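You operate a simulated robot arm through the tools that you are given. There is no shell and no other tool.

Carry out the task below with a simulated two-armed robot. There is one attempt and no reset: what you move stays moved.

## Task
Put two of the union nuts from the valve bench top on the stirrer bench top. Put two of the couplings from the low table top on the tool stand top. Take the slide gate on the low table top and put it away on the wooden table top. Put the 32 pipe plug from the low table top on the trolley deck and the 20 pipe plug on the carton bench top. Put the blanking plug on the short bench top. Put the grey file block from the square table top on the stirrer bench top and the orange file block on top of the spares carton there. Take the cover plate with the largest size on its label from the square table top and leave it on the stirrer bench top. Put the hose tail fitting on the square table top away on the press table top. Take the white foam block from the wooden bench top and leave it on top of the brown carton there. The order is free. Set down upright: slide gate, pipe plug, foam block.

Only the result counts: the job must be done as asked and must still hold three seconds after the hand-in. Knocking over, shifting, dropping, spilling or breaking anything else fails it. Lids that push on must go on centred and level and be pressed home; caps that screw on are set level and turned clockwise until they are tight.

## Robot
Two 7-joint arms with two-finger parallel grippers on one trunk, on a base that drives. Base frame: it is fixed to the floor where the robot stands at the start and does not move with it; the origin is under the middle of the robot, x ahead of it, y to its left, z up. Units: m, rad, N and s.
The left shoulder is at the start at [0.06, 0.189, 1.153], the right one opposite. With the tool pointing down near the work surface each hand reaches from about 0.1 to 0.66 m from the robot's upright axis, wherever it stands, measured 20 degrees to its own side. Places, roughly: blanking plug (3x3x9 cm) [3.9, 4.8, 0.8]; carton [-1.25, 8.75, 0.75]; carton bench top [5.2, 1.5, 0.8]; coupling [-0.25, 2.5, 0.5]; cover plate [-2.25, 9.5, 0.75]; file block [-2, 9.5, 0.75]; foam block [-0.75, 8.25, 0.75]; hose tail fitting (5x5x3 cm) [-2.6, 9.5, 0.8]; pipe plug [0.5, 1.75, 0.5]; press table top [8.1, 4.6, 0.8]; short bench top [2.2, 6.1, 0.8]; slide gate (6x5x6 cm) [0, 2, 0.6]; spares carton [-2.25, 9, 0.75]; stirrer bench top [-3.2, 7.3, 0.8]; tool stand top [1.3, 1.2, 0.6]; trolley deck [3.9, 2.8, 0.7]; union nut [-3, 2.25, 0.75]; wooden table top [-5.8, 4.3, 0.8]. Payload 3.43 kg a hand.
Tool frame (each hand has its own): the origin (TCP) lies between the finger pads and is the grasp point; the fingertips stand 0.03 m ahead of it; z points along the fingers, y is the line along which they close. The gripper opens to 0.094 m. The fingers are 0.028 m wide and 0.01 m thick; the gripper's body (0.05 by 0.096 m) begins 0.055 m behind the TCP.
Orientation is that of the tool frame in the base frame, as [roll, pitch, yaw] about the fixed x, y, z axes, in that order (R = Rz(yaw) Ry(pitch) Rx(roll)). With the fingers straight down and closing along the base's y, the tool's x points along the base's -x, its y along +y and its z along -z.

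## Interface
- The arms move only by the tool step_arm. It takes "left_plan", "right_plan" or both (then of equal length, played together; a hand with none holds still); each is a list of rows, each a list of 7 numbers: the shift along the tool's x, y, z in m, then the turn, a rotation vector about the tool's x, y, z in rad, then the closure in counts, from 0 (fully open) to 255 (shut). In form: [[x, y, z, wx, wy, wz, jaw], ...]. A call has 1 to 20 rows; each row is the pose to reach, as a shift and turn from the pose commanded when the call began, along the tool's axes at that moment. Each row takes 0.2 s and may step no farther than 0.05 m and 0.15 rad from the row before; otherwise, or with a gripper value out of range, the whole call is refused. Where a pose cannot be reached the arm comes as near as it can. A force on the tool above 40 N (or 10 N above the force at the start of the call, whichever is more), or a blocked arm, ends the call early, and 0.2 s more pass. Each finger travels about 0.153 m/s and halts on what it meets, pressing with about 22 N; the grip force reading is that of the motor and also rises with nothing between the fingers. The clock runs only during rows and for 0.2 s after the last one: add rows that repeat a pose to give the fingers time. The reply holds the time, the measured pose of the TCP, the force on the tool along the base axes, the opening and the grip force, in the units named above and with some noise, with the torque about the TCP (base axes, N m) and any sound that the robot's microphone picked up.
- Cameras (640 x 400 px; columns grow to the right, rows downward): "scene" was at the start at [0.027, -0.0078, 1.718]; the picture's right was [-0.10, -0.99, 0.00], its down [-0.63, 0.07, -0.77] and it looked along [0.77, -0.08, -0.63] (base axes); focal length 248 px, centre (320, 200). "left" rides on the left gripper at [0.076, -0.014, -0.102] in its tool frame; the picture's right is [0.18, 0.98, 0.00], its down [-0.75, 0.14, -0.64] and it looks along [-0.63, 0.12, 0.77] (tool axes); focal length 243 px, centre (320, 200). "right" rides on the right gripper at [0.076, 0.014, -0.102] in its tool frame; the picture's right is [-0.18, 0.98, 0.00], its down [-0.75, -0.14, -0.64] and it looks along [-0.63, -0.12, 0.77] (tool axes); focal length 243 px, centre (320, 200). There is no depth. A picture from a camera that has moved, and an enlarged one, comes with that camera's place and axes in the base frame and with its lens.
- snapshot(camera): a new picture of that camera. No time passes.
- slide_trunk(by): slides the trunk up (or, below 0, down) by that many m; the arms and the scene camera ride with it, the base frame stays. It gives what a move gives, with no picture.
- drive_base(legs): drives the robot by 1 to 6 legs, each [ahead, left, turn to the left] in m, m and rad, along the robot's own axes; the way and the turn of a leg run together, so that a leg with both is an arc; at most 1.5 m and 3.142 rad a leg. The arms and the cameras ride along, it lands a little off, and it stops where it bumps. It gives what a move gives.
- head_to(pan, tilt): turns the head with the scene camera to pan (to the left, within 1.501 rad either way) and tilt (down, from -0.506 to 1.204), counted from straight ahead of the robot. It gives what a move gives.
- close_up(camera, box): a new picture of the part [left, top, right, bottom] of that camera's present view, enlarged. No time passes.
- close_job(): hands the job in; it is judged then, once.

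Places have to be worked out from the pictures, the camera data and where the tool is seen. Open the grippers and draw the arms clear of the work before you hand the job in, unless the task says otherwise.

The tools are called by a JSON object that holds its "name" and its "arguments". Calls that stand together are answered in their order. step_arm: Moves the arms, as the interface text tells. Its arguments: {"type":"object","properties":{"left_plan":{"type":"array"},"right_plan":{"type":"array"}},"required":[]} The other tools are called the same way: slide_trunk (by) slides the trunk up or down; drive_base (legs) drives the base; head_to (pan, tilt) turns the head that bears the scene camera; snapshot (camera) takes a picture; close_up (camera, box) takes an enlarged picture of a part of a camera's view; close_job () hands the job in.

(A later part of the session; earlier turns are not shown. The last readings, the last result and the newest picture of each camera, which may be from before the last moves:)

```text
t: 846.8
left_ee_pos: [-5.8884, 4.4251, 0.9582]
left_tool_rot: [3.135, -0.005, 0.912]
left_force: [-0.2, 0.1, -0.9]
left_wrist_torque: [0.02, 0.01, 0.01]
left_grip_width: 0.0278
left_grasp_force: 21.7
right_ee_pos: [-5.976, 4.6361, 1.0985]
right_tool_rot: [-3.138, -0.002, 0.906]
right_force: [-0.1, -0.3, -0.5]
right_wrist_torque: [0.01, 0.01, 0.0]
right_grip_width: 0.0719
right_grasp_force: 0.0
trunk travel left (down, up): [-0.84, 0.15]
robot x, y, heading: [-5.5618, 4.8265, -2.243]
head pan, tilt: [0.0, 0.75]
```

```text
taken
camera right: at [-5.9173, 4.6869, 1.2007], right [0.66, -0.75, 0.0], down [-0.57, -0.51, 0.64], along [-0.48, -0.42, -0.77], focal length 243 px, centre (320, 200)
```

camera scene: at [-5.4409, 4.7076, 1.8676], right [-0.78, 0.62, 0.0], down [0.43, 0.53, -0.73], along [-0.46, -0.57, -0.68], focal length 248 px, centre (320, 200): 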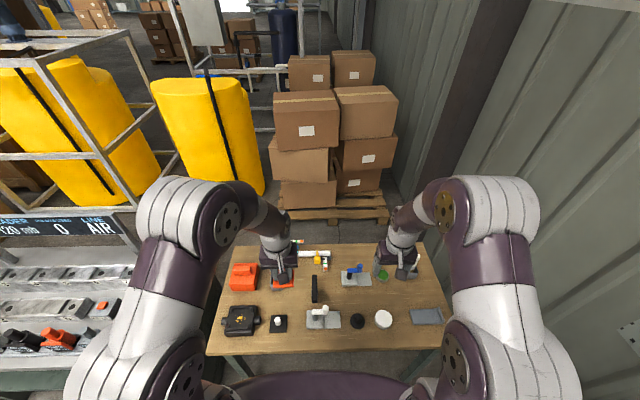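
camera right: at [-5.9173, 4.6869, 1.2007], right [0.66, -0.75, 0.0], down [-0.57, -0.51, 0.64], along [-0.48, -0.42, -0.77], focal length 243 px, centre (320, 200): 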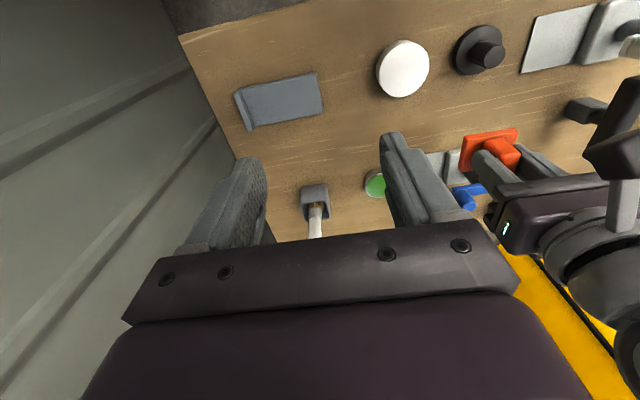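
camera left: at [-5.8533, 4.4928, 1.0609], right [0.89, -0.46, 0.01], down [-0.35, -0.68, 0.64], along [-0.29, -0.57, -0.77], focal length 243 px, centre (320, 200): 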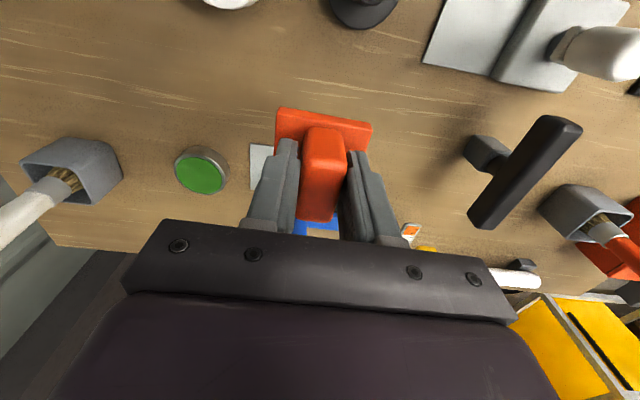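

The gate hovers over the free patch and the table is around z 0.80. I lower it, slowing from 2–3 cm above.

{"name": "step_arm", "arguments": {"left_plan": [[0, 0, 0.03, 0, 0, 0, 255], [0, 0, 0.055, 0, 0, 0, 255], [0, 0, 0.075, 0, 0, 0, 255], [0, 0, 0.083, 0, 0, 0, 255], [0, 0, 0.089, 0, 0, 0, 255]]}}

{"name": "snapshot", "arguments": {"camera": "left"}}

```text
t: 848.0
left_ee_pos: [-5.8859, 4.4236, 0.8702]
left_tool_rot: [3.138, -0.005, 0.911]
left_force: [-0.3, 0.3, -1.1]
left_wrist_torque: [0.03, 0.02, 0.0]
left_grip_width: 0.0278
left_grasp_force: 22.3
right_ee_pos: [-5.9767, 4.6368, 1.0974]
right_tool_rot: [-3.139, -0.002, 0.906]
right_force: [0.0, -0.3, -0.2]
right_wrist_torque: [0.03, -0.01, 0.01]
right_grip_width: 0.0721
right_grasp_force: 0.0
trunk travel left (down, up): [-0.84, 0.15]
robot x, y, heading: [-5.5629, 4.8318, -2.246]
head pan, tilt: [0.0, 0.75]
```

```text
taken
camera left: at [-5.8514, 4.4915, 0.9734], right [0.89, -0.46, 0.01], down [-0.35, -0.68, 0.64], along [-0.29, -0.57, -0.77], focal length 243 px, centre (320, 200)
```

left: 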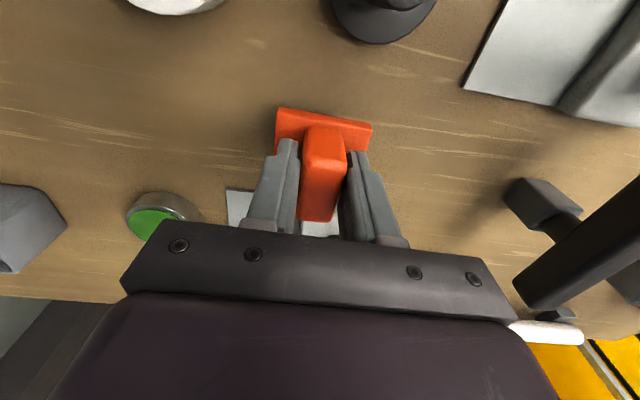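

Still clear all around. I continue with fine steps to contact.

{"name": "step_arm", "arguments": {"left_plan": [[0, 0, 0.006, 0, 0, 0, 255], [0, 0, 0.012, 0, 0, 0, 255], [0, 0, 0.017, 0, 0, 0, 255], [0, 0, 0.021, 0, 0, 0, 255]]}}

```text
t: 849.0
left_ee_pos: [-5.8865, 4.423, 0.8516]
left_tool_rot: [3.135, -0.002, 0.912]
left_force: [-0.2, -1.4, 4.1]
left_wrist_torque: [0.02, 0.11, 0.03]
left_grip_width: 0.0281
left_grasp_force: 22.1
right_ee_pos: [-5.9757, 4.6362, 1.0986]
right_tool_rot: [-3.138, 0.0, 0.905]
right_force: [-0.5, 0.0, -0.2]
right_wrist_torque: [-0.01, 0.02, 0.02]
right_grip_width: 0.0718
right_grasp_force: 0.1
trunk travel left (down, up): [-0.84, 0.15]
robot x, y, heading: [-5.5609, 4.8291, -2.246]
head pan, tilt: [0.0, 0.75]
```

Light contact (4 N). I go 2 mm further, then release and lift.

{"name": "step_arm", "arguments": {"left_plan": [[0, 0, 0.002, 0, 0, 0, 255], [0, 0, 0.001, 0, 0, 0, 160], [0, 0, 0.001, 0, 0, 0, 110], [0, 0, 0.001, 0, 0, 0, 90], [0, 0, -0.03, 0, 0, 0, 90], [0, 0, -0.07, 0, 0, 0, 90], [0, 0, -0.11, 0, 0, 0, 90], [0, 0, -0.15, 0, 0, 0, 90], [0, 0, -0.19, 0, 0, 0, 90]]}}

{"name": "snapshot", "arguments": {"camera": "left"}}

{"name": "snapshot", "arguments": {"camera": "right"}}

```text
t: 851.0
left_ee_pos: [-5.8878, 4.4239, 1.0387]
left_tool_rot: [3.135, -0.006, 0.914]
left_force: [-0.3, 0.2, 0.4]
left_wrist_torque: [-0.01, 0.01, -0.01]
left_grip_width: 0.0609
left_grasp_force: 0.1
right_ee_pos: [-5.9753, 4.6366, 1.0977]
right_tool_rot: [-3.138, 0.0, 0.906]
right_force: [0.1, 0.3, -0.3]
right_wrist_torque: [-0.02, 0.0, -0.03]
right_grip_width: 0.0717
right_grasp_force: 0.1
trunk travel left (down, up): [-0.84, 0.15]
robot x, y, heading: [-5.5592, 4.8273, -2.244]
head pan, tilt: [0.0, 0.75]
```

```text
taken
camera left: at [-5.8527, 4.4915, 1.142], right [0.89, -0.46, 0.01], down [-0.35, -0.68, 0.64], along [-0.29, -0.57, -0.77], focal length 243 px, centre (320, 200)
```

left: 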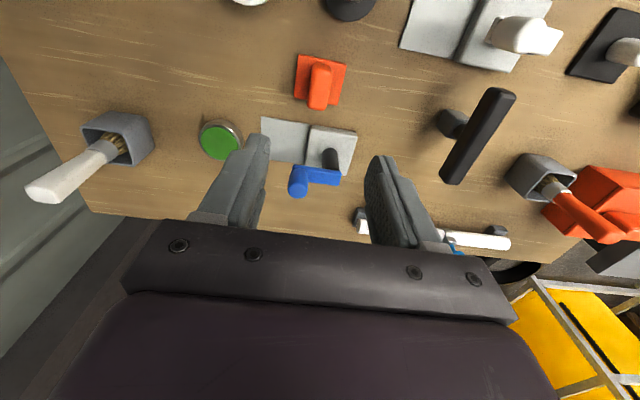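

```text
taken
camera right: at [-5.9168, 4.6877, 1.2009], right [0.66, -0.75, 0.0], down [-0.57, -0.51, 0.64], along [-0.48, -0.42, -0.77], focal length 243 px, centre (320, 200)
```

right: 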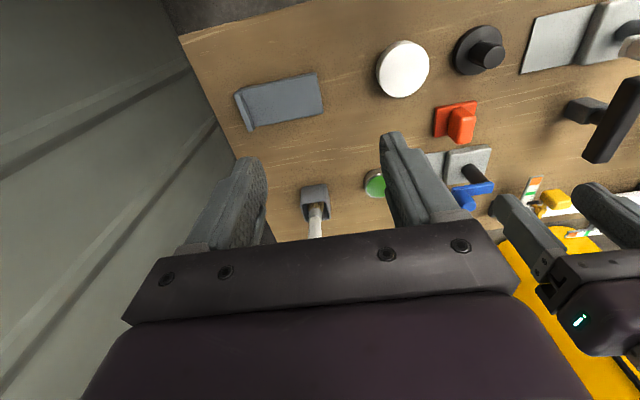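

The slide gate stands upright on the wooden table. I raise the trunk, back off, and drive along the aisle to the valve bench.

{"name": "slide_trunk", "arguments": {"by": 0.14}}

{"name": "drive_base", "arguments": {"legs": [[-0.4, 0, 0], [0.028, 0.861, 0], [0.028, 0.861, 0], [-0.028, 0.797, 0], [-0.028, 0.797, 0]]}}

{"name": "head_to", "arguments": {"pan": 0, "tilt": 0.75}}

{"name": "snapshot", "arguments": {"camera": "scene"}}

```text
t: 852.7
left_ee_pos: [-5.8885, 4.4237, 1.1793]
left_tool_rot: [3.133, -0.005, 0.913]
left_force: [-0.3, 0.6, 0.2]
left_wrist_torque: [-0.01, -0.01, -0.01]
left_grip_width: 0.0609
left_grasp_force: 0.1
right_ee_pos: [-5.9766, 4.6367, 1.2377]
right_tool_rot: [-3.139, -0.002, 0.904]
right_force: [-0.5, -0.1, -0.1]
right_wrist_torque: [0.01, -0.01, 0.0]
right_grip_width: 0.0719
right_grasp_force: 0.1
trunk travel left (down, up): [-0.98, 0.01]
robot x, y, heading: [-5.561, 4.8266, -2.241]
head pan, tilt: [0.0, 0.75]
```

```text
t: 871.3
left_ee_pos: [-3.0495, 2.6616, 1.1787]
left_tool_rot: [3.135, -0.005, 0.911]
left_force: [-0.1, -0.6, 0.6]
left_wrist_torque: [0.01, 0.0, 0.03]
left_grip_width: 0.0609
left_grasp_force: 0.1
right_ee_pos: [-3.1362, 2.8744, 1.2375]
right_tool_rot: [-3.137, -0.001, 0.907]
right_force: [-0.3, 0.4, 0.0]
right_wrist_torque: [0.0, -0.02, 0.02]
right_grip_width: 0.0719
right_grasp_force: 0.1
trunk travel left (down, up): [-0.98, 0.01]
robot x, y, heading: [-2.7247, 3.0668, -2.244]
head pan, tilt: [0.0, 0.75]
```

```text
t: 871.9
left_ee_pos: [-3.048, 2.6596, 1.1783]
left_tool_rot: [3.135, -0.004, 0.912]
left_force: [0.2, -0.2, 0.9]
left_wrist_torque: [0.02, 0.05, -0.02]
left_grip_width: 0.0607
left_grasp_force: 0.0
right_ee_pos: [-3.1363, 2.8735, 1.2371]
right_tool_rot: [-3.137, -0.002, 0.907]
right_force: [-0.6, -0.4, -0.2]
right_wrist_torque: [-0.01, 0.01, -0.01]
right_grip_width: 0.0717
right_grasp_force: 0.1
trunk travel left (down, up): [-0.98, 0.01]
robot x, y, heading: [-2.722, 3.0657, -2.241]
head pan, tilt: [0.0, 0.75]
```

```text
taken
camera scene: at [-2.7353, 3.0494, 1.8675], right [-0.78, 0.62, 0.0], down [0.43, 0.53, -0.73], along [-0.46, -0.57, -0.68], focal length 248 px, centre (320, 200)
```

scene: 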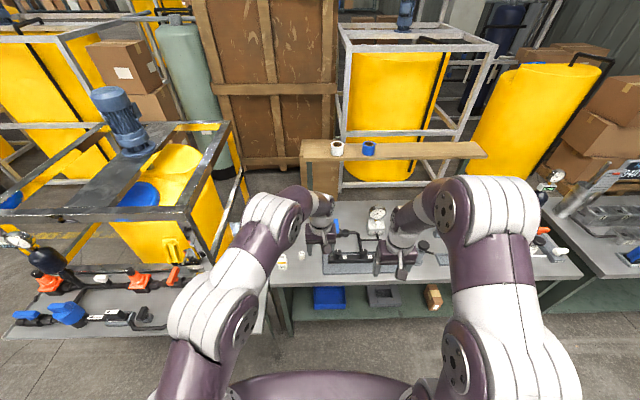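

I zoom in on the valve bench to find the union nuts.

{"name": "close_up", "arguments": {"camera": "scene", "box": [255, 190, 455, 310]}}

{"name": "close_up", "arguments": {"camera": "scene", "box": [440, 160, 640, 300]}}

{"name": "snapshot", "arguments": {"camera": "left"}}

{"name": "snapshot", "arguments": {"camera": "right"}}

```text
3.20 times, centred on (355, 250) of scene
camera zoom: at [-2.7353, 3.0494, 1.8675], right [-0.78, 0.62, 0.0], down [0.43, 0.53, -0.73], along [-0.46, -0.57, -0.68], focal length 792 px, centre (208, 40)
```

zoom: 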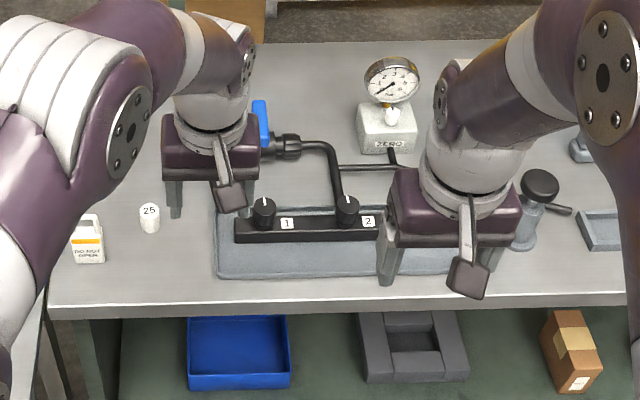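

```text
2.86 times, centred on (540, 230) of scene
camera zoom: at [-2.7353, 3.0494, 1.8675], right [-0.78, 0.62, 0.0], down [0.43, 0.53, -0.73], along [-0.46, -0.57, -0.68], focal length 707 px, centre (-309, 114)
```

zoom: 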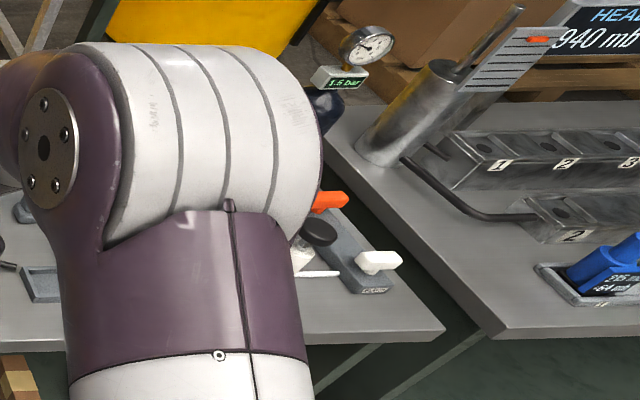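

```text
taken
camera left: at [-3.0144, 2.7286, 1.2815], right [0.89, -0.46, 0.01], down [-0.35, -0.68, 0.64], along [-0.29, -0.57, -0.77], focal length 243 px, centre (320, 200)
```

left: 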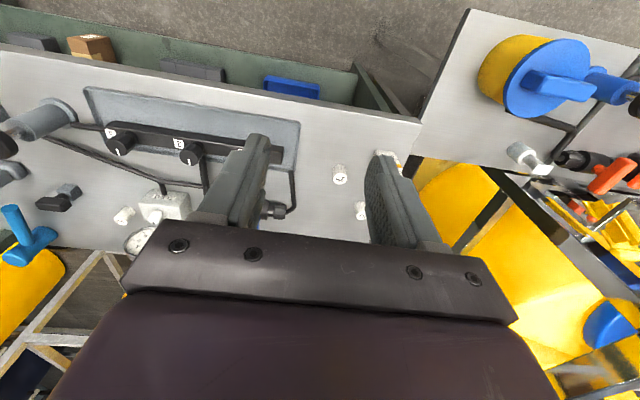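

```text
taken
camera right: at [-3.0784, 2.9249, 1.3406], right [0.66, -0.75, 0.0], down [-0.57, -0.51, 0.64], along [-0.48, -0.42, -0.77], focal length 243 px, centre (320, 200)
```

right: 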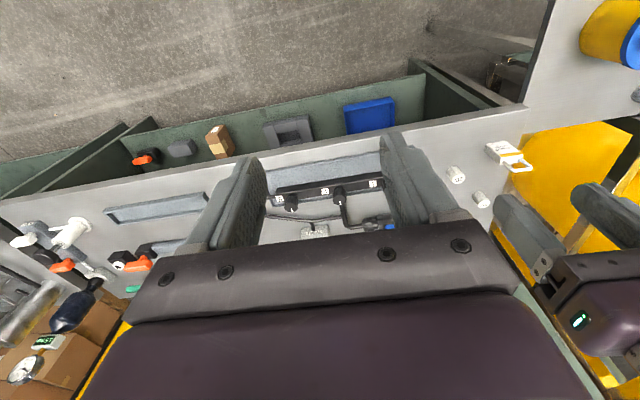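

Two white cylinders near (-3.12, 2.40) and (-3.12, 2.26) look like the union nuts. I zoom in on them.

{"name": "close_up", "arguments": {"camera": "left", "box": [300, 140, 420, 230]}}

{"name": "close_up", "arguments": {"camera": "right", "box": [430, 130, 550, 220]}}

{"name": "close_up", "arguments": {"camera": "left", "box": [90, 180, 210, 260]}}

```text
4.44 times, centred on (360, 185) of left
camera zoom: at [-3.0144, 2.7286, 1.2815], right [0.89, -0.46, 0.01], down [-0.35, -0.68, 0.64], along [-0.29, -0.57, -0.77], focal length 1078 px, centre (142, 267)
```

zoom: 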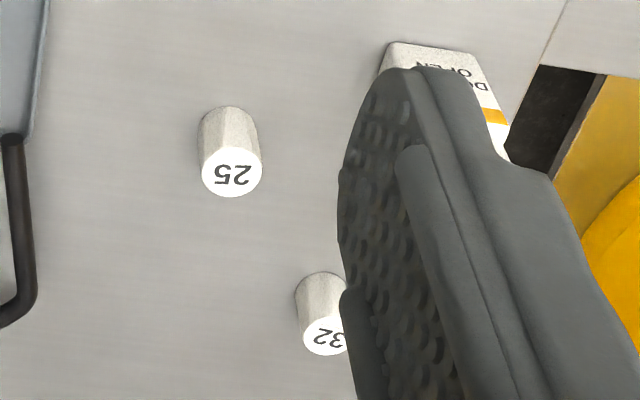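

```text
4.44 times, centred on (490, 175) of right
camera zoom: at [-3.0784, 2.9249, 1.3406], right [0.66, -0.75, 0.0], down [-0.57, -0.51, 0.64], along [-0.48, -0.42, -0.77], focal length 1078 px, centre (-436, 311)
```

zoom: 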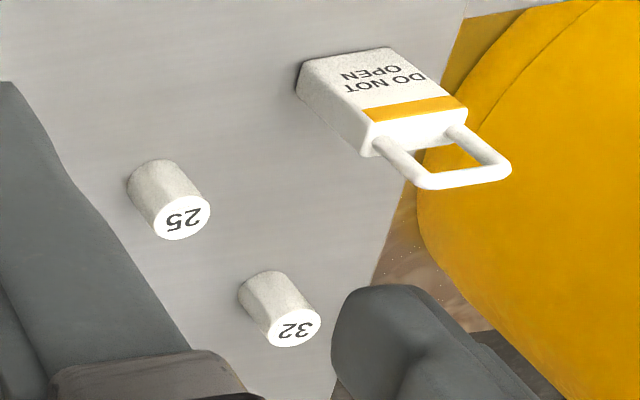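

```text
5.00 times, centred on (150, 220) of left
camera zoom: at [-3.0144, 2.7286, 1.2815], right [0.89, -0.46, 0.01], down [-0.35, -0.68, 0.64], along [-0.29, -0.57, -0.77], focal length 1213 px, centre (1170, 100)
```

zoom: 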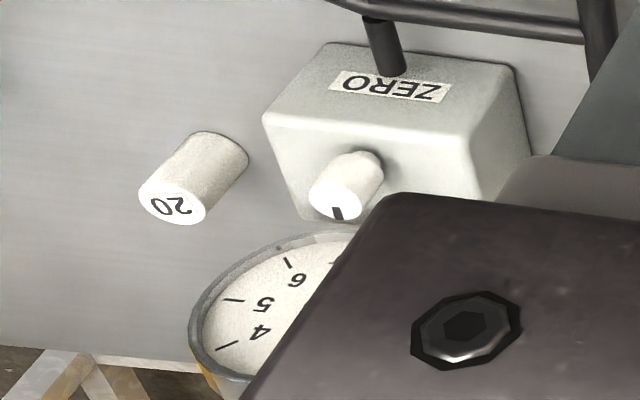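

Three white nuts labelled 20, 25 and 32 are there. The tank cart's side table juts out on the left, so I shift right a little and look again from there.

{"name": "drive_base", "arguments": {"legs": [[0.0, -0.2, 0]]}}

{"name": "step_arm", "arguments": {"left_plan": [[0.02, 0.03, 0, 0, 0, 0, 60], [0.04, 0.06, 0, 0, 0, 0, 60], [0.06, 0.09, 0, 0, 0, 0, 60], [0.08, 0.12, 0, 0, 0, 0, 60]], "right_plan": [[0, 0, 0, 0, 0, 0, 60], [0, 0, 0, 0, 0, 0, 60], [0, 0, 0, 0, 0, 0, 60], [0, 0, 0, 0, 0, 0, 60]]}}

{"name": "snapshot", "arguments": {"camera": "scene"}}

{"name": "snapshot", "arguments": {"camera": "right"}}

{"name": "snapshot", "arguments": {"camera": "left"}}

```text
t: 873.4
left_ee_pos: [-3.1993, 2.7811, 1.1799]
left_tool_rot: [3.139, -0.004, 0.914]
left_force: [-0.8, 0.1, -0.2]
left_wrist_torque: [0.02, 0.02, -0.02]
left_grip_width: 0.0611
left_grasp_force: 0.1
right_ee_pos: [-3.2868, 2.9941, 1.2376]
right_tool_rot: [-3.136, -0.002, 0.907]
right_force: [0.5, -0.1, -0.2]
right_wrist_torque: [0.02, -0.02, 0.02]
right_grip_width: 0.0718
right_grasp_force: 0.2
trunk travel left (down, up): [-0.98, 0.01]
robot x, y, heading: [-2.8775, 3.1887, -2.243]
head pan, tilt: [0.0, 0.75]
```

```text
t: 874.4
left_ee_pos: [-3.0598, 2.7746, 1.1804]
left_tool_rot: [3.136, -0.003, 0.912]
left_force: [1.1, 0.3, 0.2]
left_wrist_torque: [-0.02, 0.03, 0.02]
left_grip_width: 0.0722
left_grasp_force: 0.0
right_ee_pos: [-3.2891, 2.9961, 1.2385]
right_tool_rot: [-3.137, 0.0, 0.905]
right_force: [-0.2, -0.2, -0.2]
right_wrist_torque: [0.04, -0.04, -0.02]
right_grip_width: 0.0717
right_grasp_force: 0.1
trunk travel left (down, up): [-0.98, 0.01]
robot x, y, heading: [-2.8739, 3.1899, -2.246]
head pan, tilt: [0.0, 0.75]
```

```text
taken
camera scene: at [-2.8868, 3.1726, 1.8675], right [-0.78, 0.63, 0.0], down [0.43, 0.53, -0.73], along [-0.46, -0.57, -0.68], focal length 248 px, centre (320, 200)
```

scene: 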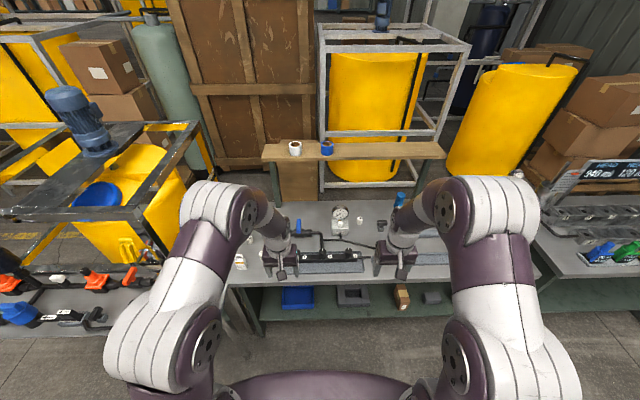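

```text
taken
camera right: at [-3.2307, 3.0483, 1.3411], right [0.66, -0.75, 0.0], down [-0.57, -0.51, 0.64], along [-0.48, -0.42, -0.77], focal length 243 px, centre (320, 200)
```

right: 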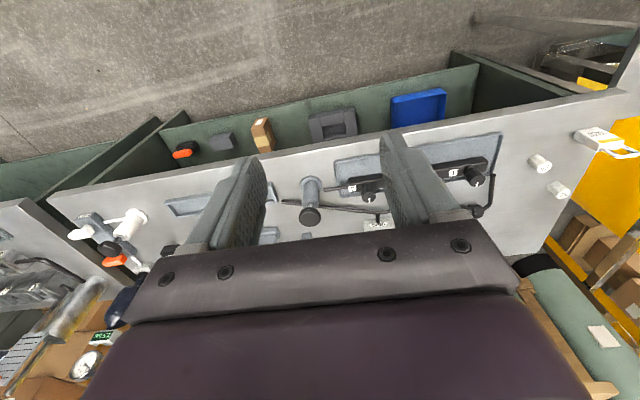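

```text
taken
camera left: at [-3.024, 2.8425, 1.2832], right [0.89, -0.46, 0.01], down [-0.35, -0.68, 0.64], along [-0.29, -0.57, -0.77], focal length 243 px, centre (320, 200)
```

left: 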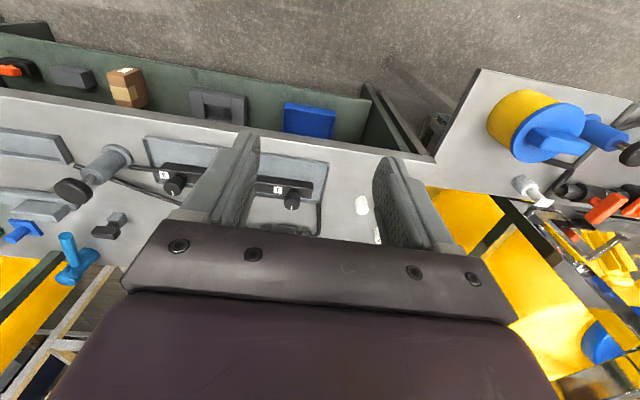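

The nuts 25 and 32 are best reached with the left hand. My plan: pick 25, set it down near the bench's front where the right hand can take it over, then pick 32. I drive 0.32 m closer and lower the trunk.

{"name": "drive_base", "arguments": {"legs": [[0.32, 0, 0]]}}

{"name": "slide_trunk", "arguments": {"by": -0.14}}

{"name": "snapshot", "arguments": {"camera": "left"}}

{"name": "snapshot", "arguments": {"camera": "scene"}}

```text
t: 876.6
left_ee_pos: [-3.2551, 2.5268, 1.1824]
left_tool_rot: [3.137, -0.003, 0.918]
left_force: [0.4, -0.7, -0.5]
left_wrist_torque: [-0.03, -0.02, 0.05]
left_grip_width: 0.072
left_grasp_force: 0.1
right_ee_pos: [-3.4861, 2.7485, 1.2382]
right_tool_rot: [-3.138, 0.0, 0.912]
right_force: [0.1, -0.5, -0.4]
right_wrist_torque: [-0.01, 0.04, 0.03]
right_grip_width: 0.072
right_grasp_force: 0.0
trunk travel left (down, up): [-0.98, 0.01]
robot x, y, heading: [-3.0715, 2.9418, -2.245]
head pan, tilt: [0.0, 0.75]
```

```text
t: 878.2
left_ee_pos: [-3.2556, 2.5253, 1.0407]
left_tool_rot: [3.137, -0.005, 0.919]
left_force: [-0.6, 0.2, -0.5]
left_wrist_torque: [0.03, -0.01, 0.04]
left_grip_width: 0.072
left_grasp_force: 0.0
right_ee_pos: [-3.4864, 2.7467, 1.097]
right_tool_rot: [-3.137, -0.004, 0.911]
right_force: [0.2, 0.2, -0.1]
right_wrist_torque: [0.02, 0.01, 0.01]
right_grip_width: 0.072
right_grasp_force: 0.1
trunk travel left (down, up): [-0.84, 0.15]
robot x, y, heading: [-3.0732, 2.9419, -2.242]
head pan, tilt: [0.0, 0.75]
```

```text
taken
camera left: at [-3.2214, 2.5937, 1.1433], right [0.89, -0.45, 0.01], down [-0.35, -0.68, 0.64], along [-0.28, -0.57, -0.77], focal length 243 px, centre (320, 200)
```

left: 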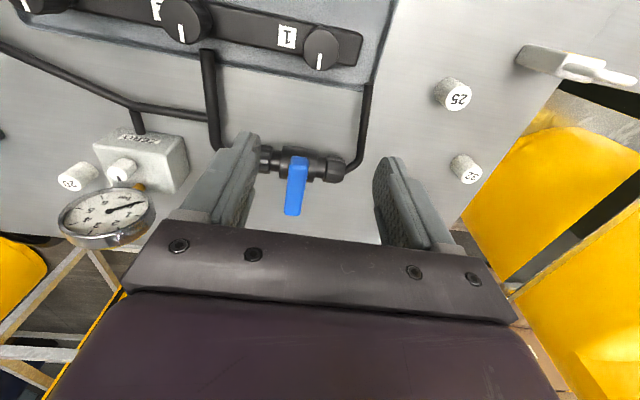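

```text
taken
camera scene: at [-3.0858, 2.9245, 1.7276], right [-0.78, 0.62, 0.0], down [0.42, 0.53, -0.73], along [-0.45, -0.57, -0.68], focal length 248 px, centre (320, 200)
```

scene: 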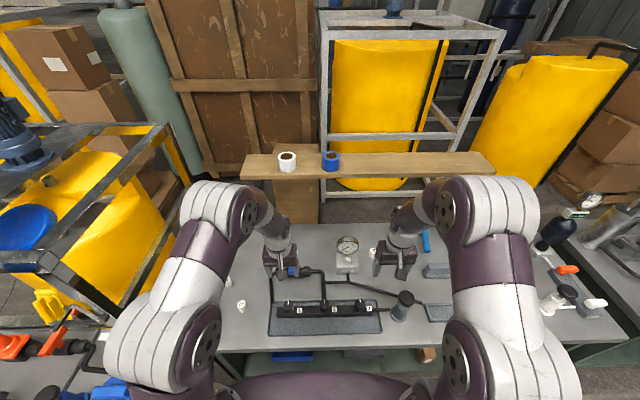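

I move the left hand over nut 25.

{"name": "step_arm", "arguments": {"left_plan": [[0.0014, 0.0398, 0.005, 0, 0, 0, 80], [0.0028, 0.0797, 0.02, 0, 0, 0, 80], [0.0042, 0.1195, 0.045, 0, 0, 0, 80], [0.0056, 0.1594, 0.07, 0, 0, 0, 80], [0.007, 0.1992, 0.095, 0, 0, 0, 80], [0.007, 0.1992, 0.13, 0, 0, 0, 80], [0.007, 0.1992, 0.14, 0, 0, 0, 80]]}}

{"name": "snapshot", "arguments": {"camera": "left"}}

```text
t: 879.8
left_ee_pos: [-3.0923, 2.4088, 0.9004]
left_tool_rot: [3.133, -0.005, 0.917]
left_force: [-0.9, 0.2, 0.1]
left_wrist_torque: [0.02, -0.07, 0.01]
left_grip_width: 0.0644
left_grasp_force: 0.0
right_ee_pos: [-3.487, 2.7472, 1.0972]
right_tool_rot: [-3.139, -0.001, 0.912]
right_force: [0.7, -0.5, 0.1]
right_wrist_torque: [0.02, 0.01, 0.0]
right_grip_width: 0.0718
right_grasp_force: 0.1
trunk travel left (down, up): [-0.84, 0.15]
robot x, y, heading: [-3.0721, 2.9414, -2.241]
head pan, tilt: [0.0, 0.75]
```

```text
taken
camera left: at [-3.0585, 2.4765, 1.0036], right [0.89, -0.45, 0.01], down [-0.35, -0.68, 0.64], along [-0.28, -0.57, -0.77], focal length 243 px, centre (320, 200)
```

left: 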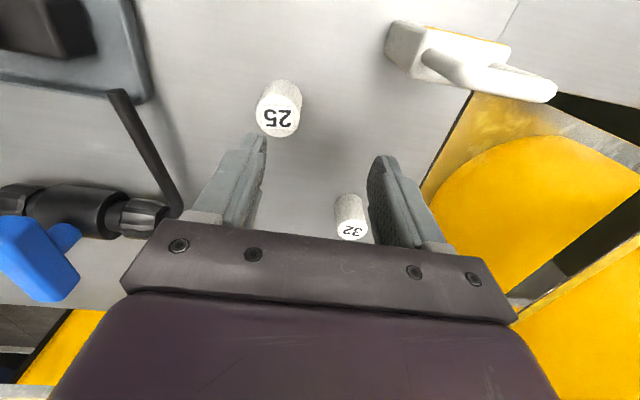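

Triangulation puts nut 25 at (-3.109, 2.433) with its top at 0.834, and nut 32 at (-3.107, 2.310). I correct sideways and go down to 0.86 for a check.

{"name": "step_arm", "arguments": {"left_plan": [[0.005, -0.014, 0.0, 0, 0, 0, 80], [0.009, -0.028, 0.0, 0, 0, 0, 80], [0.009, -0.028, 0.025, 0, 0, 0, 80], [0.009, -0.028, 0.04, 0, 0, 0, 80], [0.009, -0.028, 0.04, 0, 0, 0, 80]]}}

{"name": "snapshot", "arguments": {"camera": "left"}}

```text
t: 881.0
left_ee_pos: [-3.1097, 2.4346, 0.862]
left_tool_rot: [3.134, -0.004, 0.918]
left_force: [0.0, 0.8, 0.1]
left_wrist_torque: [0.01, -0.02, -0.01]
left_grip_width: 0.0647
left_grasp_force: 0.0
right_ee_pos: [-3.4868, 2.7474, 1.0981]
right_tool_rot: [-3.138, -0.001, 0.912]
right_force: [0.3, -0.4, -0.1]
right_wrist_torque: [-0.03, 0.0, 0.02]
right_grip_width: 0.0718
right_grasp_force: 0.0
trunk travel left (down, up): [-0.84, 0.15]
robot x, y, heading: [-3.073, 2.9403, -2.24]
head pan, tilt: [0.0, 0.75]
```

```text
taken
camera left: at [-3.0757, 2.5029, 0.9648], right [0.89, -0.45, 0.01], down [-0.35, -0.68, 0.64], along [-0.28, -0.57, -0.77], focal length 243 px, centre (320, 200)
```

left: 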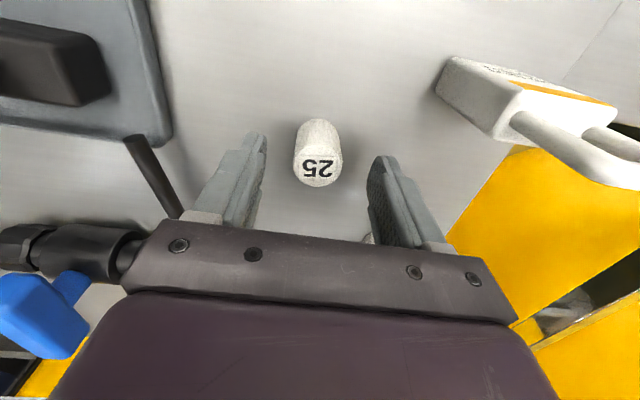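

I zoom in to judge the nut's base height.

{"name": "close_up", "arguments": {"camera": "left", "box": [270, 100, 370, 200]}}

```text
4.00 times, centred on (320, 150) of left
camera zoom: at [-3.0757, 2.5029, 0.9648], right [0.89, -0.45, 0.01], down [-0.35, -0.68, 0.64], along [-0.28, -0.57, -0.77], focal length 970 px, centre (320, 400)
```

zoom: 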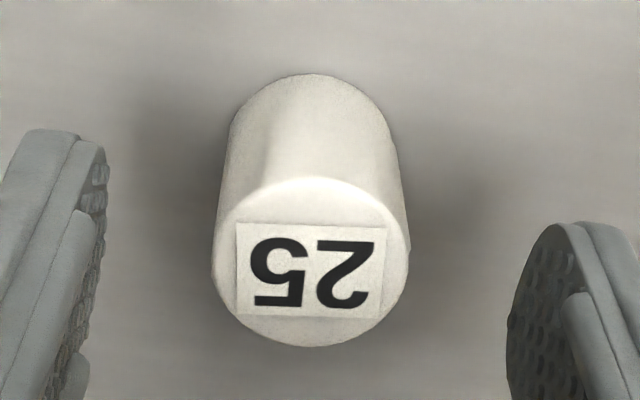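

The nut is 31 mm wide and 39 mm tall on a bench at about 0.795. I go down to grasp and close.

{"name": "step_arm", "arguments": {"left_plan": [[-0.0044, -0.002, 0.015, 0, 0, 0, 80], [-0.0044, -0.002, 0.03, 0, 0, 0, 80], [-0.0044, -0.002, 0.03, 0, 0, 0, 170], [-0.0044, -0.002, 0.03, 0, 0, 0, 255], [-0.0044, -0.002, 0.03, 0, 0, 0, 255], [-0.0044, -0.002, 0.01, 0, 0, 0, 255], [-0.0044, -0.002, -0.03, 0, 0, 0, 255]]}}

{"name": "snapshot", "arguments": {"camera": "left"}}

```text
t: 882.6
left_ee_pos: [-3.1135, 2.4345, 0.8923]
left_tool_rot: [3.136, -0.004, 0.919]
left_force: [0.1, -0.1, -0.7]
left_wrist_torque: [0.0, -0.03, -0.02]
left_grip_width: 0.0288
left_grasp_force: 22.2
right_ee_pos: [-3.4881, 2.747, 1.0976]
right_tool_rot: [-3.137, 0.0, 0.91]
right_force: [-0.1, 0.3, 0.2]
right_wrist_torque: [0.0, 0.0, 0.01]
right_grip_width: 0.072
right_grasp_force: 0.0
trunk travel left (down, up): [-0.84, 0.15]
robot x, y, heading: [-3.0771, 2.9424, -2.241]
head pan, tilt: [0.0, 0.75]
```

```text
taken
camera left: at [-3.0793, 2.502, 0.9947], right [0.89, -0.45, 0.01], down [-0.35, -0.68, 0.64], along [-0.28, -0.57, -0.77], focal length 243 px, centre (320, 200)
```

left: 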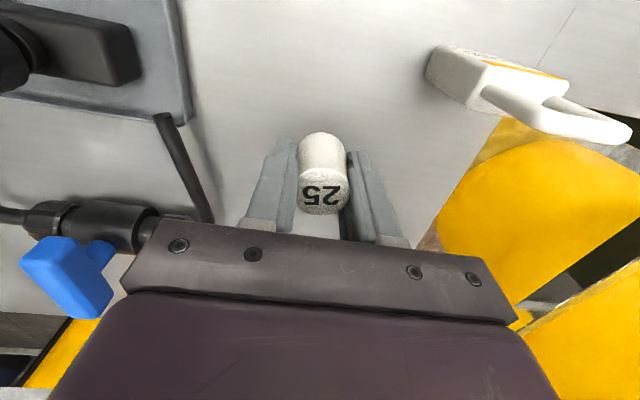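

Nut 25 is held. I set it down again in the open area a bit nearer to me, where the right hand can reach it.

{"name": "step_arm", "arguments": {"left_plan": [[0.02, -0.01, -0.01, 0, 0, 0, 255], [0.04, -0.02, -0.01, 0, 0, 0, 255], [0.06, -0.03, -0.01, 0, 0, 0, 255], [0.082, -0.042, -0.01, 0, 0, 0, 255], [0.082, -0.042, 0.02, 0, 0, 0, 255], [0.082, -0.042, 0.04, 0, 0, 0, 255], [0.082, -0.042, 0.05, 0, 0, 0, 255]]}}

{"name": "snapshot", "arguments": {"camera": "left"}}

{"name": "snapshot", "arguments": {"camera": "right"}}

```text
t: 884.2
left_ee_pos: [-3.0981, 2.5228, 0.8426]
left_tool_rot: [3.134, -0.004, 0.919]
left_force: [0.2, -0.2, -0.8]
left_wrist_torque: [0.0, -0.02, -0.02]
left_grip_width: 0.0287
left_grasp_force: 22.2
right_ee_pos: [-3.4872, 2.7488, 1.098]
right_tool_rot: [-3.139, -0.002, 0.91]
right_force: [-0.1, -0.8, 0.7]
right_wrist_torque: [0.01, 0.0, 0.0]
right_grip_width: 0.0717
right_grasp_force: 0.1
trunk travel left (down, up): [-0.84, 0.15]
robot x, y, heading: [-3.0751, 2.9445, -2.24]
head pan, tilt: [0.0, 0.75]
```

```text
taken
camera left: at [-3.0629, 2.5905, 0.9449], right [0.89, -0.45, 0.01], down [-0.35, -0.68, 0.64], along [-0.28, -0.57, -0.77], focal length 243 px, centre (320, 200)
```

left: 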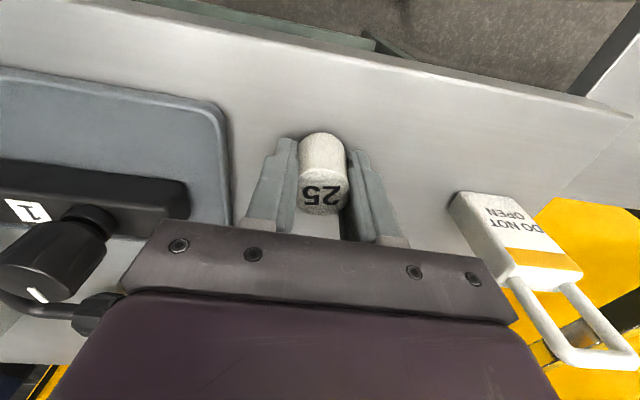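

```text
taken
camera right: at [-3.4287, 2.7988, 1.2009], right [0.66, -0.75, 0.0], down [-0.57, -0.51, 0.64], along [-0.48, -0.42, -0.77], focal length 243 px, centre (320, 200)
```

right: 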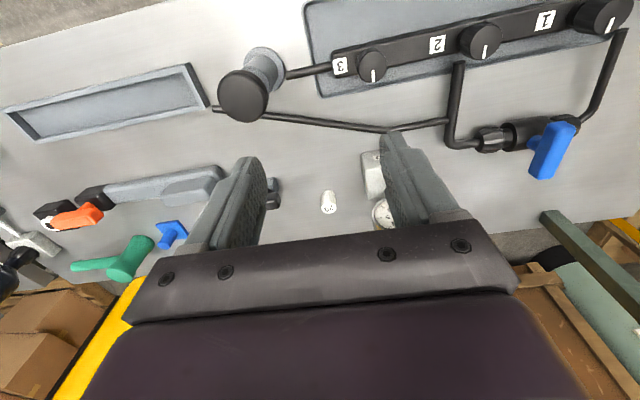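

The right camera shows nut 20 almost in front of the right hand, about 5 cm beyond upright reach. I keep nut 25 in the left hand, lift it clear, and will take nut 20 with the right hand tilted slightly forward.

{"name": "step_arm", "arguments": {"left_plan": [[0, 0, -0.045, 0, 0, 0, 255], [0, 0, -0.09, 0, 0, 0, 255], [0, 0, -0.135, 0, 0, 0, 255], [0, 0, -0.18, 0, 0, 0, 255], [0.02, 0, -0.21, 0, 0, 0, 255], [0.02, 0, -0.21, 0, 0, 0, 255]], "right_plan": [[0, 0, 0, 0, -0.07, 0, 60], [0, 0, 0, 0, -0.14, 0, 60], [0, 0, 0, 0, -0.21, 0, 60], [0, 0, 0, 0, -0.28, 0, 60], [0, 0, 0, 0, -0.35, 0, 60], [0, 0, 0, 0, -0.35, 0, 60]]}}

{"name": "snapshot", "arguments": {"camera": "right"}}

{"name": "close_up", "arguments": {"camera": "scene", "box": [240, 190, 460, 350]}}

```text
t: 885.6
left_ee_pos: [-3.0859, 2.538, 1.0528]
left_tool_rot: [3.137, -0.005, 0.919]
left_force: [0.1, -1.1, -0.4]
left_wrist_torque: [0.01, -0.02, -0.03]
left_grip_width: 0.0288
left_grasp_force: 21.7
right_ee_pos: [-3.4886, 2.7454, 1.0982]
right_tool_rot: [-3.138, 0.349, 0.914]
right_force: [-0.4, -0.8, 0.2]
right_wrist_torque: [0.02, -0.03, -0.04]
right_grip_width: 0.0718
right_grasp_force: 0.0
trunk travel left (down, up): [-0.84, 0.15]
robot x, y, heading: [-3.0721, 2.939, -2.242]
head pan, tilt: [0.0, 0.75]
```

```text
taken
camera right: at [-3.4109, 2.8214, 1.1691], right [0.67, -0.74, 0.06], down [-0.41, -0.3, 0.86], along [-0.62, -0.6, -0.5], focal length 243 px, centre (320, 200)
```

right: 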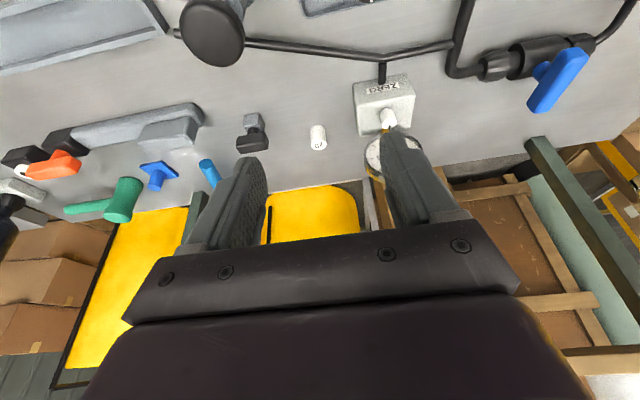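

```text
2.50 times, centred on (350, 270) of scene
camera zoom: at [-3.0868, 2.9228, 1.7275], right [-0.78, 0.62, 0.0], down [0.42, 0.53, -0.73], along [-0.45, -0.57, -0.68], focal length 619 px, centre (245, 25)
```

zoom: 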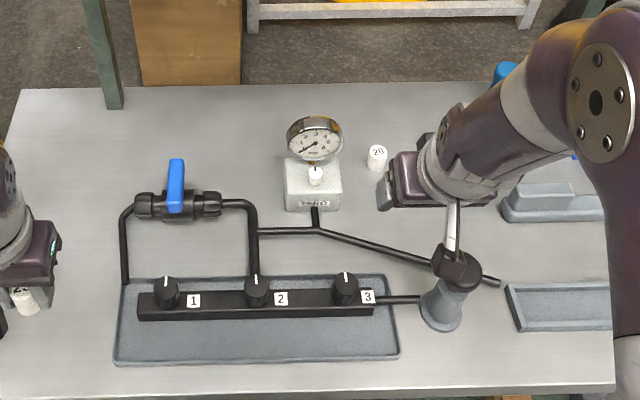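

Two views agree on nut 20: (-3.664, 2.566), top 0.834. I move the tilted right hand above it.

{"name": "step_arm", "arguments": {"right_plan": [[-0.0266, -0.0042, 0.031, 0, 0, 0, 80], [-0.0532, -0.0084, 0.0619, 0, 0, 0, 80], [-0.0798, -0.0126, 0.0929, 0, 0, 0, 80], [-0.1064, -0.0168, 0.1239, 0, 0, 0, 80], [-0.133, -0.021, 0.1549, 0, 0, 0, 80], [-0.1596, -0.0252, 0.1858, 0, 0, 0, 80], [-0.1862, -0.0294, 0.2168, 0, 0, 0, 80], [-0.1862, -0.0294, 0.2168, 0, 0, 0, 80]]}}

{"name": "snapshot", "arguments": {"camera": "right"}}

```text
t: 887.4
left_ee_pos: [-3.0842, 2.539, 1.0519]
left_tool_rot: [3.137, -0.003, 0.917]
left_force: [0.4, 0.0, -0.8]
left_wrist_torque: [0.0, 0.0, 0.02]
left_grip_width: 0.0284
left_grasp_force: 22.0
right_ee_pos: [-3.6653, 2.5694, 0.9569]
right_tool_rot: [-3.137, 0.348, 0.913]
right_force: [-0.1, 0.7, -0.4]
right_wrist_torque: [-0.02, 0.01, 0.01]
right_grip_width: 0.0645
right_grasp_force: 0.1
trunk travel left (down, up): [-0.84, 0.15]
robot x, y, heading: [-3.0715, 2.9431, -2.241]
head pan, tilt: [0.0, 0.75]
```

```text
taken
camera right: at [-3.5875, 2.6441, 1.0282], right [0.67, -0.74, 0.06], down [-0.41, -0.3, 0.86], along [-0.62, -0.6, -0.5], focal length 243 px, centre (320, 200)
```

right: 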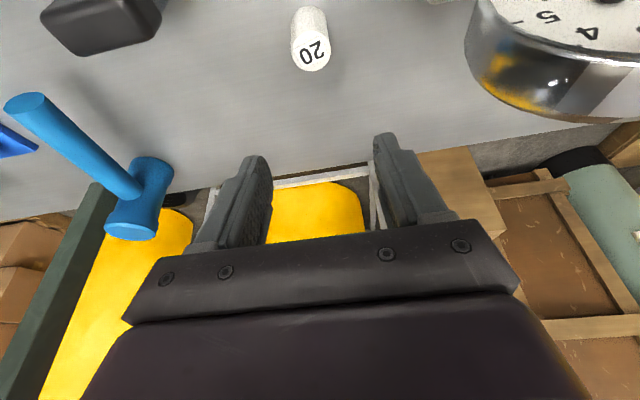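

The nut is right below the TCP and the gauge's rim is 8 cm to the side. I descend vertically and close.

{"name": "step_arm", "arguments": {"right_plan": [[0.0137, 0.001, 0.0376, 0, 0, 0, 80], [0.0274, 0.001, 0.0752, 0, 0, 0, 80], [0.0376, 0.001, 0.1034, 0, 0, 0, 80], [0.0407, 0.001, 0.1118, 0, 0, 0, 80], [0.0407, 0.001, 0.1118, 0, 0, 0, 80]]}}

{"name": "snapshot", "arguments": {"camera": "right"}}

```text
t: 888.6
left_ee_pos: [-3.0853, 2.5392, 1.0532]
left_tool_rot: [3.135, -0.005, 0.918]
left_force: [-0.3, 0.6, -0.8]
left_wrist_torque: [-0.01, -0.05, -0.01]
left_grip_width: 0.0285
left_grasp_force: 22.0
right_ee_pos: [-3.6645, 2.568, 0.8394]
right_tool_rot: [-3.139, 0.35, 0.914]
right_force: [0.9, 0.7, -0.2]
right_wrist_torque: [0.03, 0.03, 0.02]
right_grip_width: 0.0645
right_grasp_force: 0.0
trunk travel left (down, up): [-0.84, 0.15]
robot x, y, heading: [-3.0749, 2.9402, -2.244]
head pan, tilt: [0.0, 0.75]
```

```text
taken
camera right: at [-3.5875, 2.644, 0.9102], right [0.67, -0.74, 0.06], down [-0.41, -0.3, 0.86], along [-0.62, -0.6, -0.5], focal length 243 px, centre (320, 200)
```

right: 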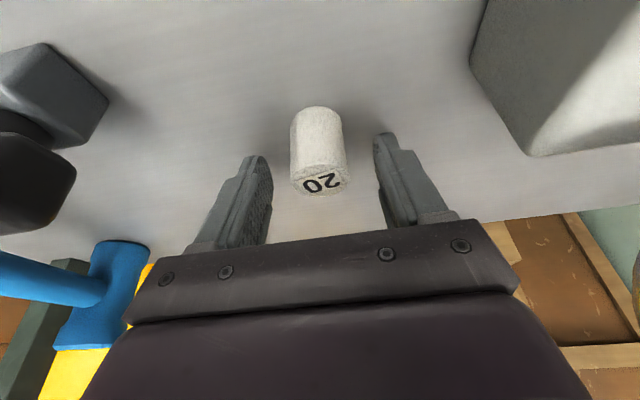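

The nut is between the pads. I close on it.

{"name": "step_arm", "arguments": {"right_plan": [[0.001, 0, 0.003, 0, 0, 0, 150], [0.001, 0, 0.003, 0, 0, 0, 255], [0.001, 0, 0.003, 0, 0, 0, 255], [0.001, 0, 0.003, 0, 0, 0, 255]]}}

```text
t: 889.6
left_ee_pos: [-3.0846, 2.5395, 1.0528]
left_tool_rot: [3.136, -0.006, 0.919]
left_force: [0.0, 0.0, -0.9]
left_wrist_torque: [0.0, -0.02, 0.03]
left_grip_width: 0.0286
left_grasp_force: 22.0
right_ee_pos: [-3.6648, 2.5682, 0.8373]
right_tool_rot: [-3.138, 0.35, 0.912]
right_force: [0.1, 0.7, 0.9]
right_wrist_torque: [-0.03, 0.01, -0.02]
right_grip_width: 0.0318
right_grasp_force: 21.7
trunk travel left (down, up): [-0.84, 0.15]
robot x, y, heading: [-3.0729, 2.9453, -2.242]
head pan, tilt: [0.0, 0.75]
```

Nut 20 is held (32 mm). I lift it vertically past the gauge and draw back.

{"name": "step_arm", "arguments": {"right_plan": [[-0.0137, 0, -0.0376, 0, 0, 0, 255], [-0.0274, 0, -0.0752, 0, 0, 0, 255], [-0.041, 0, -0.1128, 0, 0, 0, 255], [-0.0547, 0, -0.1504, 0, 0, 0, 255], [-0.0684, 0, -0.188, 0, 0, 0, 255], [-0.0784, 0, -0.2155, 0, 0, 0, 255], [-0.0344, 0, -0.2315, 0, 0, 0, 255], [0.0096, 0, -0.2475, 0, 0, 0, 255], [0.0536, 0, -0.2635, 0, 0, 0, 255]]}}

{"name": "snapshot", "arguments": {"camera": "right"}}

{"name": "snapshot", "arguments": {"camera": "scene"}}

```text
t: 891.6
left_ee_pos: [-3.0841, 2.5388, 1.0529]
left_tool_rot: [3.136, -0.003, 0.918]
left_force: [-0.2, -0.5, -0.4]
left_wrist_torque: [-0.01, 0.02, 0.02]
left_grip_width: 0.029
left_grasp_force: 21.7
right_ee_pos: [-3.5747, 2.6799, 1.0671]
right_tool_rot: [-3.134, 0.35, 0.914]
right_force: [0.2, -0.4, -0.6]
right_wrist_torque: [-0.01, 0.02, -0.01]
right_grip_width: 0.0289
right_grasp_force: 22.0
trunk travel left (down, up): [-0.84, 0.15]
robot x, y, heading: [-3.0711, 2.9433, -2.237]
head pan, tilt: [0.0, 0.75]
```

```text
taken
camera right: at [-3.4977, 2.7556, 1.1373], right [0.67, -0.74, 0.06], down [-0.41, -0.3, 0.86], along [-0.62, -0.6, -0.5], focal length 243 px, centre (320, 200)
```

right: 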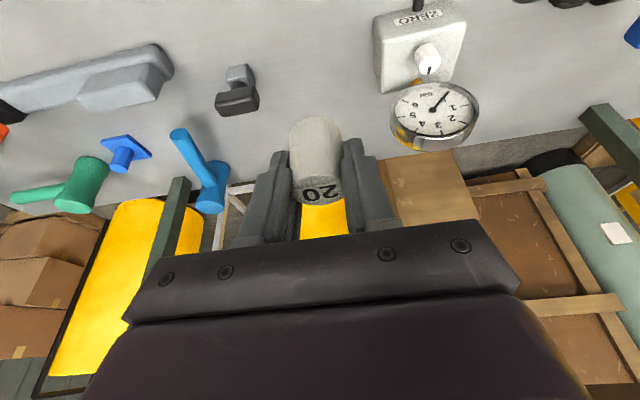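

```text
taken
camera scene: at [-3.085, 2.9252, 1.7275], right [-0.78, 0.62, 0.0], down [0.42, 0.53, -0.73], along [-0.46, -0.57, -0.68], focal length 248 px, centre (320, 200)
```

scene: 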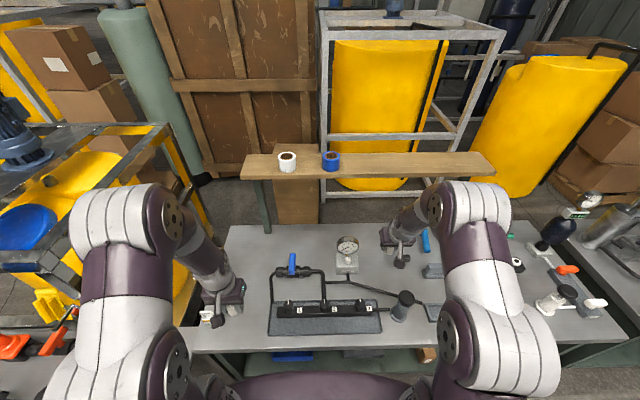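

Both nuts are held. I raise the trunk, back out and drive along the aisle to the north-west.

{"name": "slide_trunk", "arguments": {"by": 0.12}}

{"name": "drive_base", "arguments": {"legs": [[-0.33, 0, 0], [0, -1.35, 0]]}}

{"name": "head_to", "arguments": {"pan": -1.5, "tilt": 0.45}}

{"name": "snapshot", "arguments": {"camera": "scene"}}

```text
t: 893.1
left_ee_pos: [-3.085, 2.5387, 1.1723]
left_tool_rot: [3.135, -0.006, 0.918]
left_force: [0.2, 0.5, -0.1]
left_wrist_torque: [0.04, 0.02, 0.0]
left_grip_width: 0.0287
left_grasp_force: 21.6
right_ee_pos: [-3.5774, 2.678, 1.1853]
right_tool_rot: [-3.139, 0.349, 0.913]
right_force: [0.2, 0.1, -0.3]
right_wrist_torque: [-0.01, -0.02, -0.03]
right_grip_width: 0.0289
right_grasp_force: 21.9
trunk travel left (down, up): [-0.96, 0.03]
robot x, y, heading: [-3.0766, 2.9408, -2.247]
head pan, tilt: [0.0, 0.75]
```

```text
t: 901.6
left_ee_pos: [-3.9291, 3.6202, 1.1717]
left_tool_rot: [3.137, -0.005, 0.924]
left_force: [-0.3, -0.2, -0.3]
left_wrist_torque: [-0.01, 0.0, 0.02]
left_grip_width: 0.0288
left_grasp_force: 22.0
right_ee_pos: [-4.4205, 3.7595, 1.1846]
right_tool_rot: [-3.137, 0.347, 0.918]
right_force: [0.7, -0.2, -0.6]
right_wrist_torque: [0.0, -0.02, 0.02]
right_grip_width: 0.0285
right_grasp_force: 22.0
trunk travel left (down, up): [-0.96, 0.03]
robot x, y, heading: [-3.9202, 4.0238, -2.238]
head pan, tilt: [0.0, 0.75]
```

```text
t: 903.2
left_ee_pos: [-3.9292, 3.6212, 1.1716]
left_tool_rot: [3.134, -0.006, 0.923]
left_force: [-0.6, 0.0, -0.6]
left_wrist_torque: [-0.04, -0.02, 0.03]
left_grip_width: 0.0287
left_grasp_force: 22.1
right_ee_pos: [-4.4192, 3.7577, 1.1849]
right_tool_rot: [-3.139, 0.349, 0.916]
right_force: [-0.1, 0.1, -0.7]
right_wrist_torque: [-0.02, -0.01, 0.02]
right_grip_width: 0.0286
right_grasp_force: 21.6
trunk travel left (down, up): [-0.96, 0.03]
robot x, y, heading: [-3.918, 4.0219, -2.233]
head pan, tilt: [-1.499, 0.45]
```

```text
taken
camera scene: at [-3.9571, 4.1227, 1.8739], right [0.56, 0.83, 0.0], down [0.36, -0.24, -0.9], along [-0.75, 0.5, -0.44], focal length 248 px, centre (320, 200)
```

scene: 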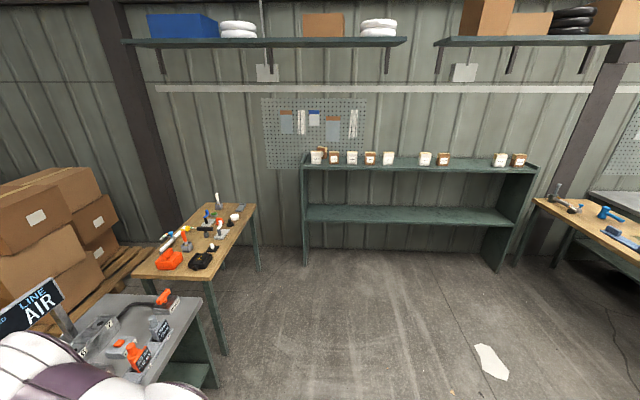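

I back into the open floor and turn around to face north-east, to look at the passage toward the stirrer bench.

{"name": "drive_base", "arguments": {"legs": [[-0.8, -0.25, 0], [0, 0, 3.14]]}}

{"name": "head_to", "arguments": {"pan": -0.2, "tilt": 0.5}}

{"name": "snapshot", "arguments": {"camera": "scene"}}

```text
t: 914.9
left_ee_pos: [-3.6162, 5.2001, 1.1722]
left_tool_rot: [3.135, -0.006, -2.235]
left_force: [0.4, 0.1, -0.5]
left_wrist_torque: [0.0, -0.01, 0.01]
left_grip_width: 0.0286
left_grasp_force: 21.7
right_ee_pos: [-3.1282, 5.0537, 1.1859]
right_tool_rot: [-3.139, 0.35, -2.241]
right_force: [0.2, 0.2, -1.5]
right_wrist_torque: [-0.03, -0.02, 0.01]
right_grip_width: 0.0287
right_grasp_force: 22.2
trunk travel left (down, up): [-0.96, 0.03]
robot x, y, heading: [-3.6352, 4.7976, 0.889]
head pan, tilt: [-1.499, 0.45]
```

```text
t: 916.4
left_ee_pos: [-3.617, 5.1995, 1.1722]
left_tool_rot: [3.135, -0.006, -2.235]
left_force: [-0.2, -0.2, -0.1]
left_wrist_torque: [-0.01, 0.02, 0.03]
left_grip_width: 0.0284
left_grasp_force: 22.2
right_ee_pos: [-3.1287, 5.0547, 1.1855]
right_tool_rot: [-3.137, 0.349, -2.241]
right_force: [-0.3, 0.6, -0.5]
right_wrist_torque: [-0.03, 0.0, 0.0]
right_grip_width: 0.0287
right_grasp_force: 21.7
trunk travel left (down, up): [-0.96, 0.03]
robot x, y, heading: [-3.6332, 4.7943, 0.892]
head pan, tilt: [-0.201, 0.499]
```

```text
taken
camera scene: at [-3.5984, 4.8096, 1.8695], right [0.63, -0.77, 0.0], down [-0.37, -0.3, -0.88], along [0.68, 0.56, -0.48], focal length 248 px, centre (320, 200)
```

scene: 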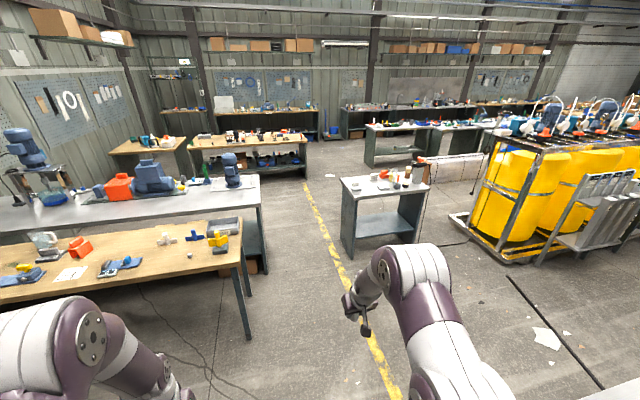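

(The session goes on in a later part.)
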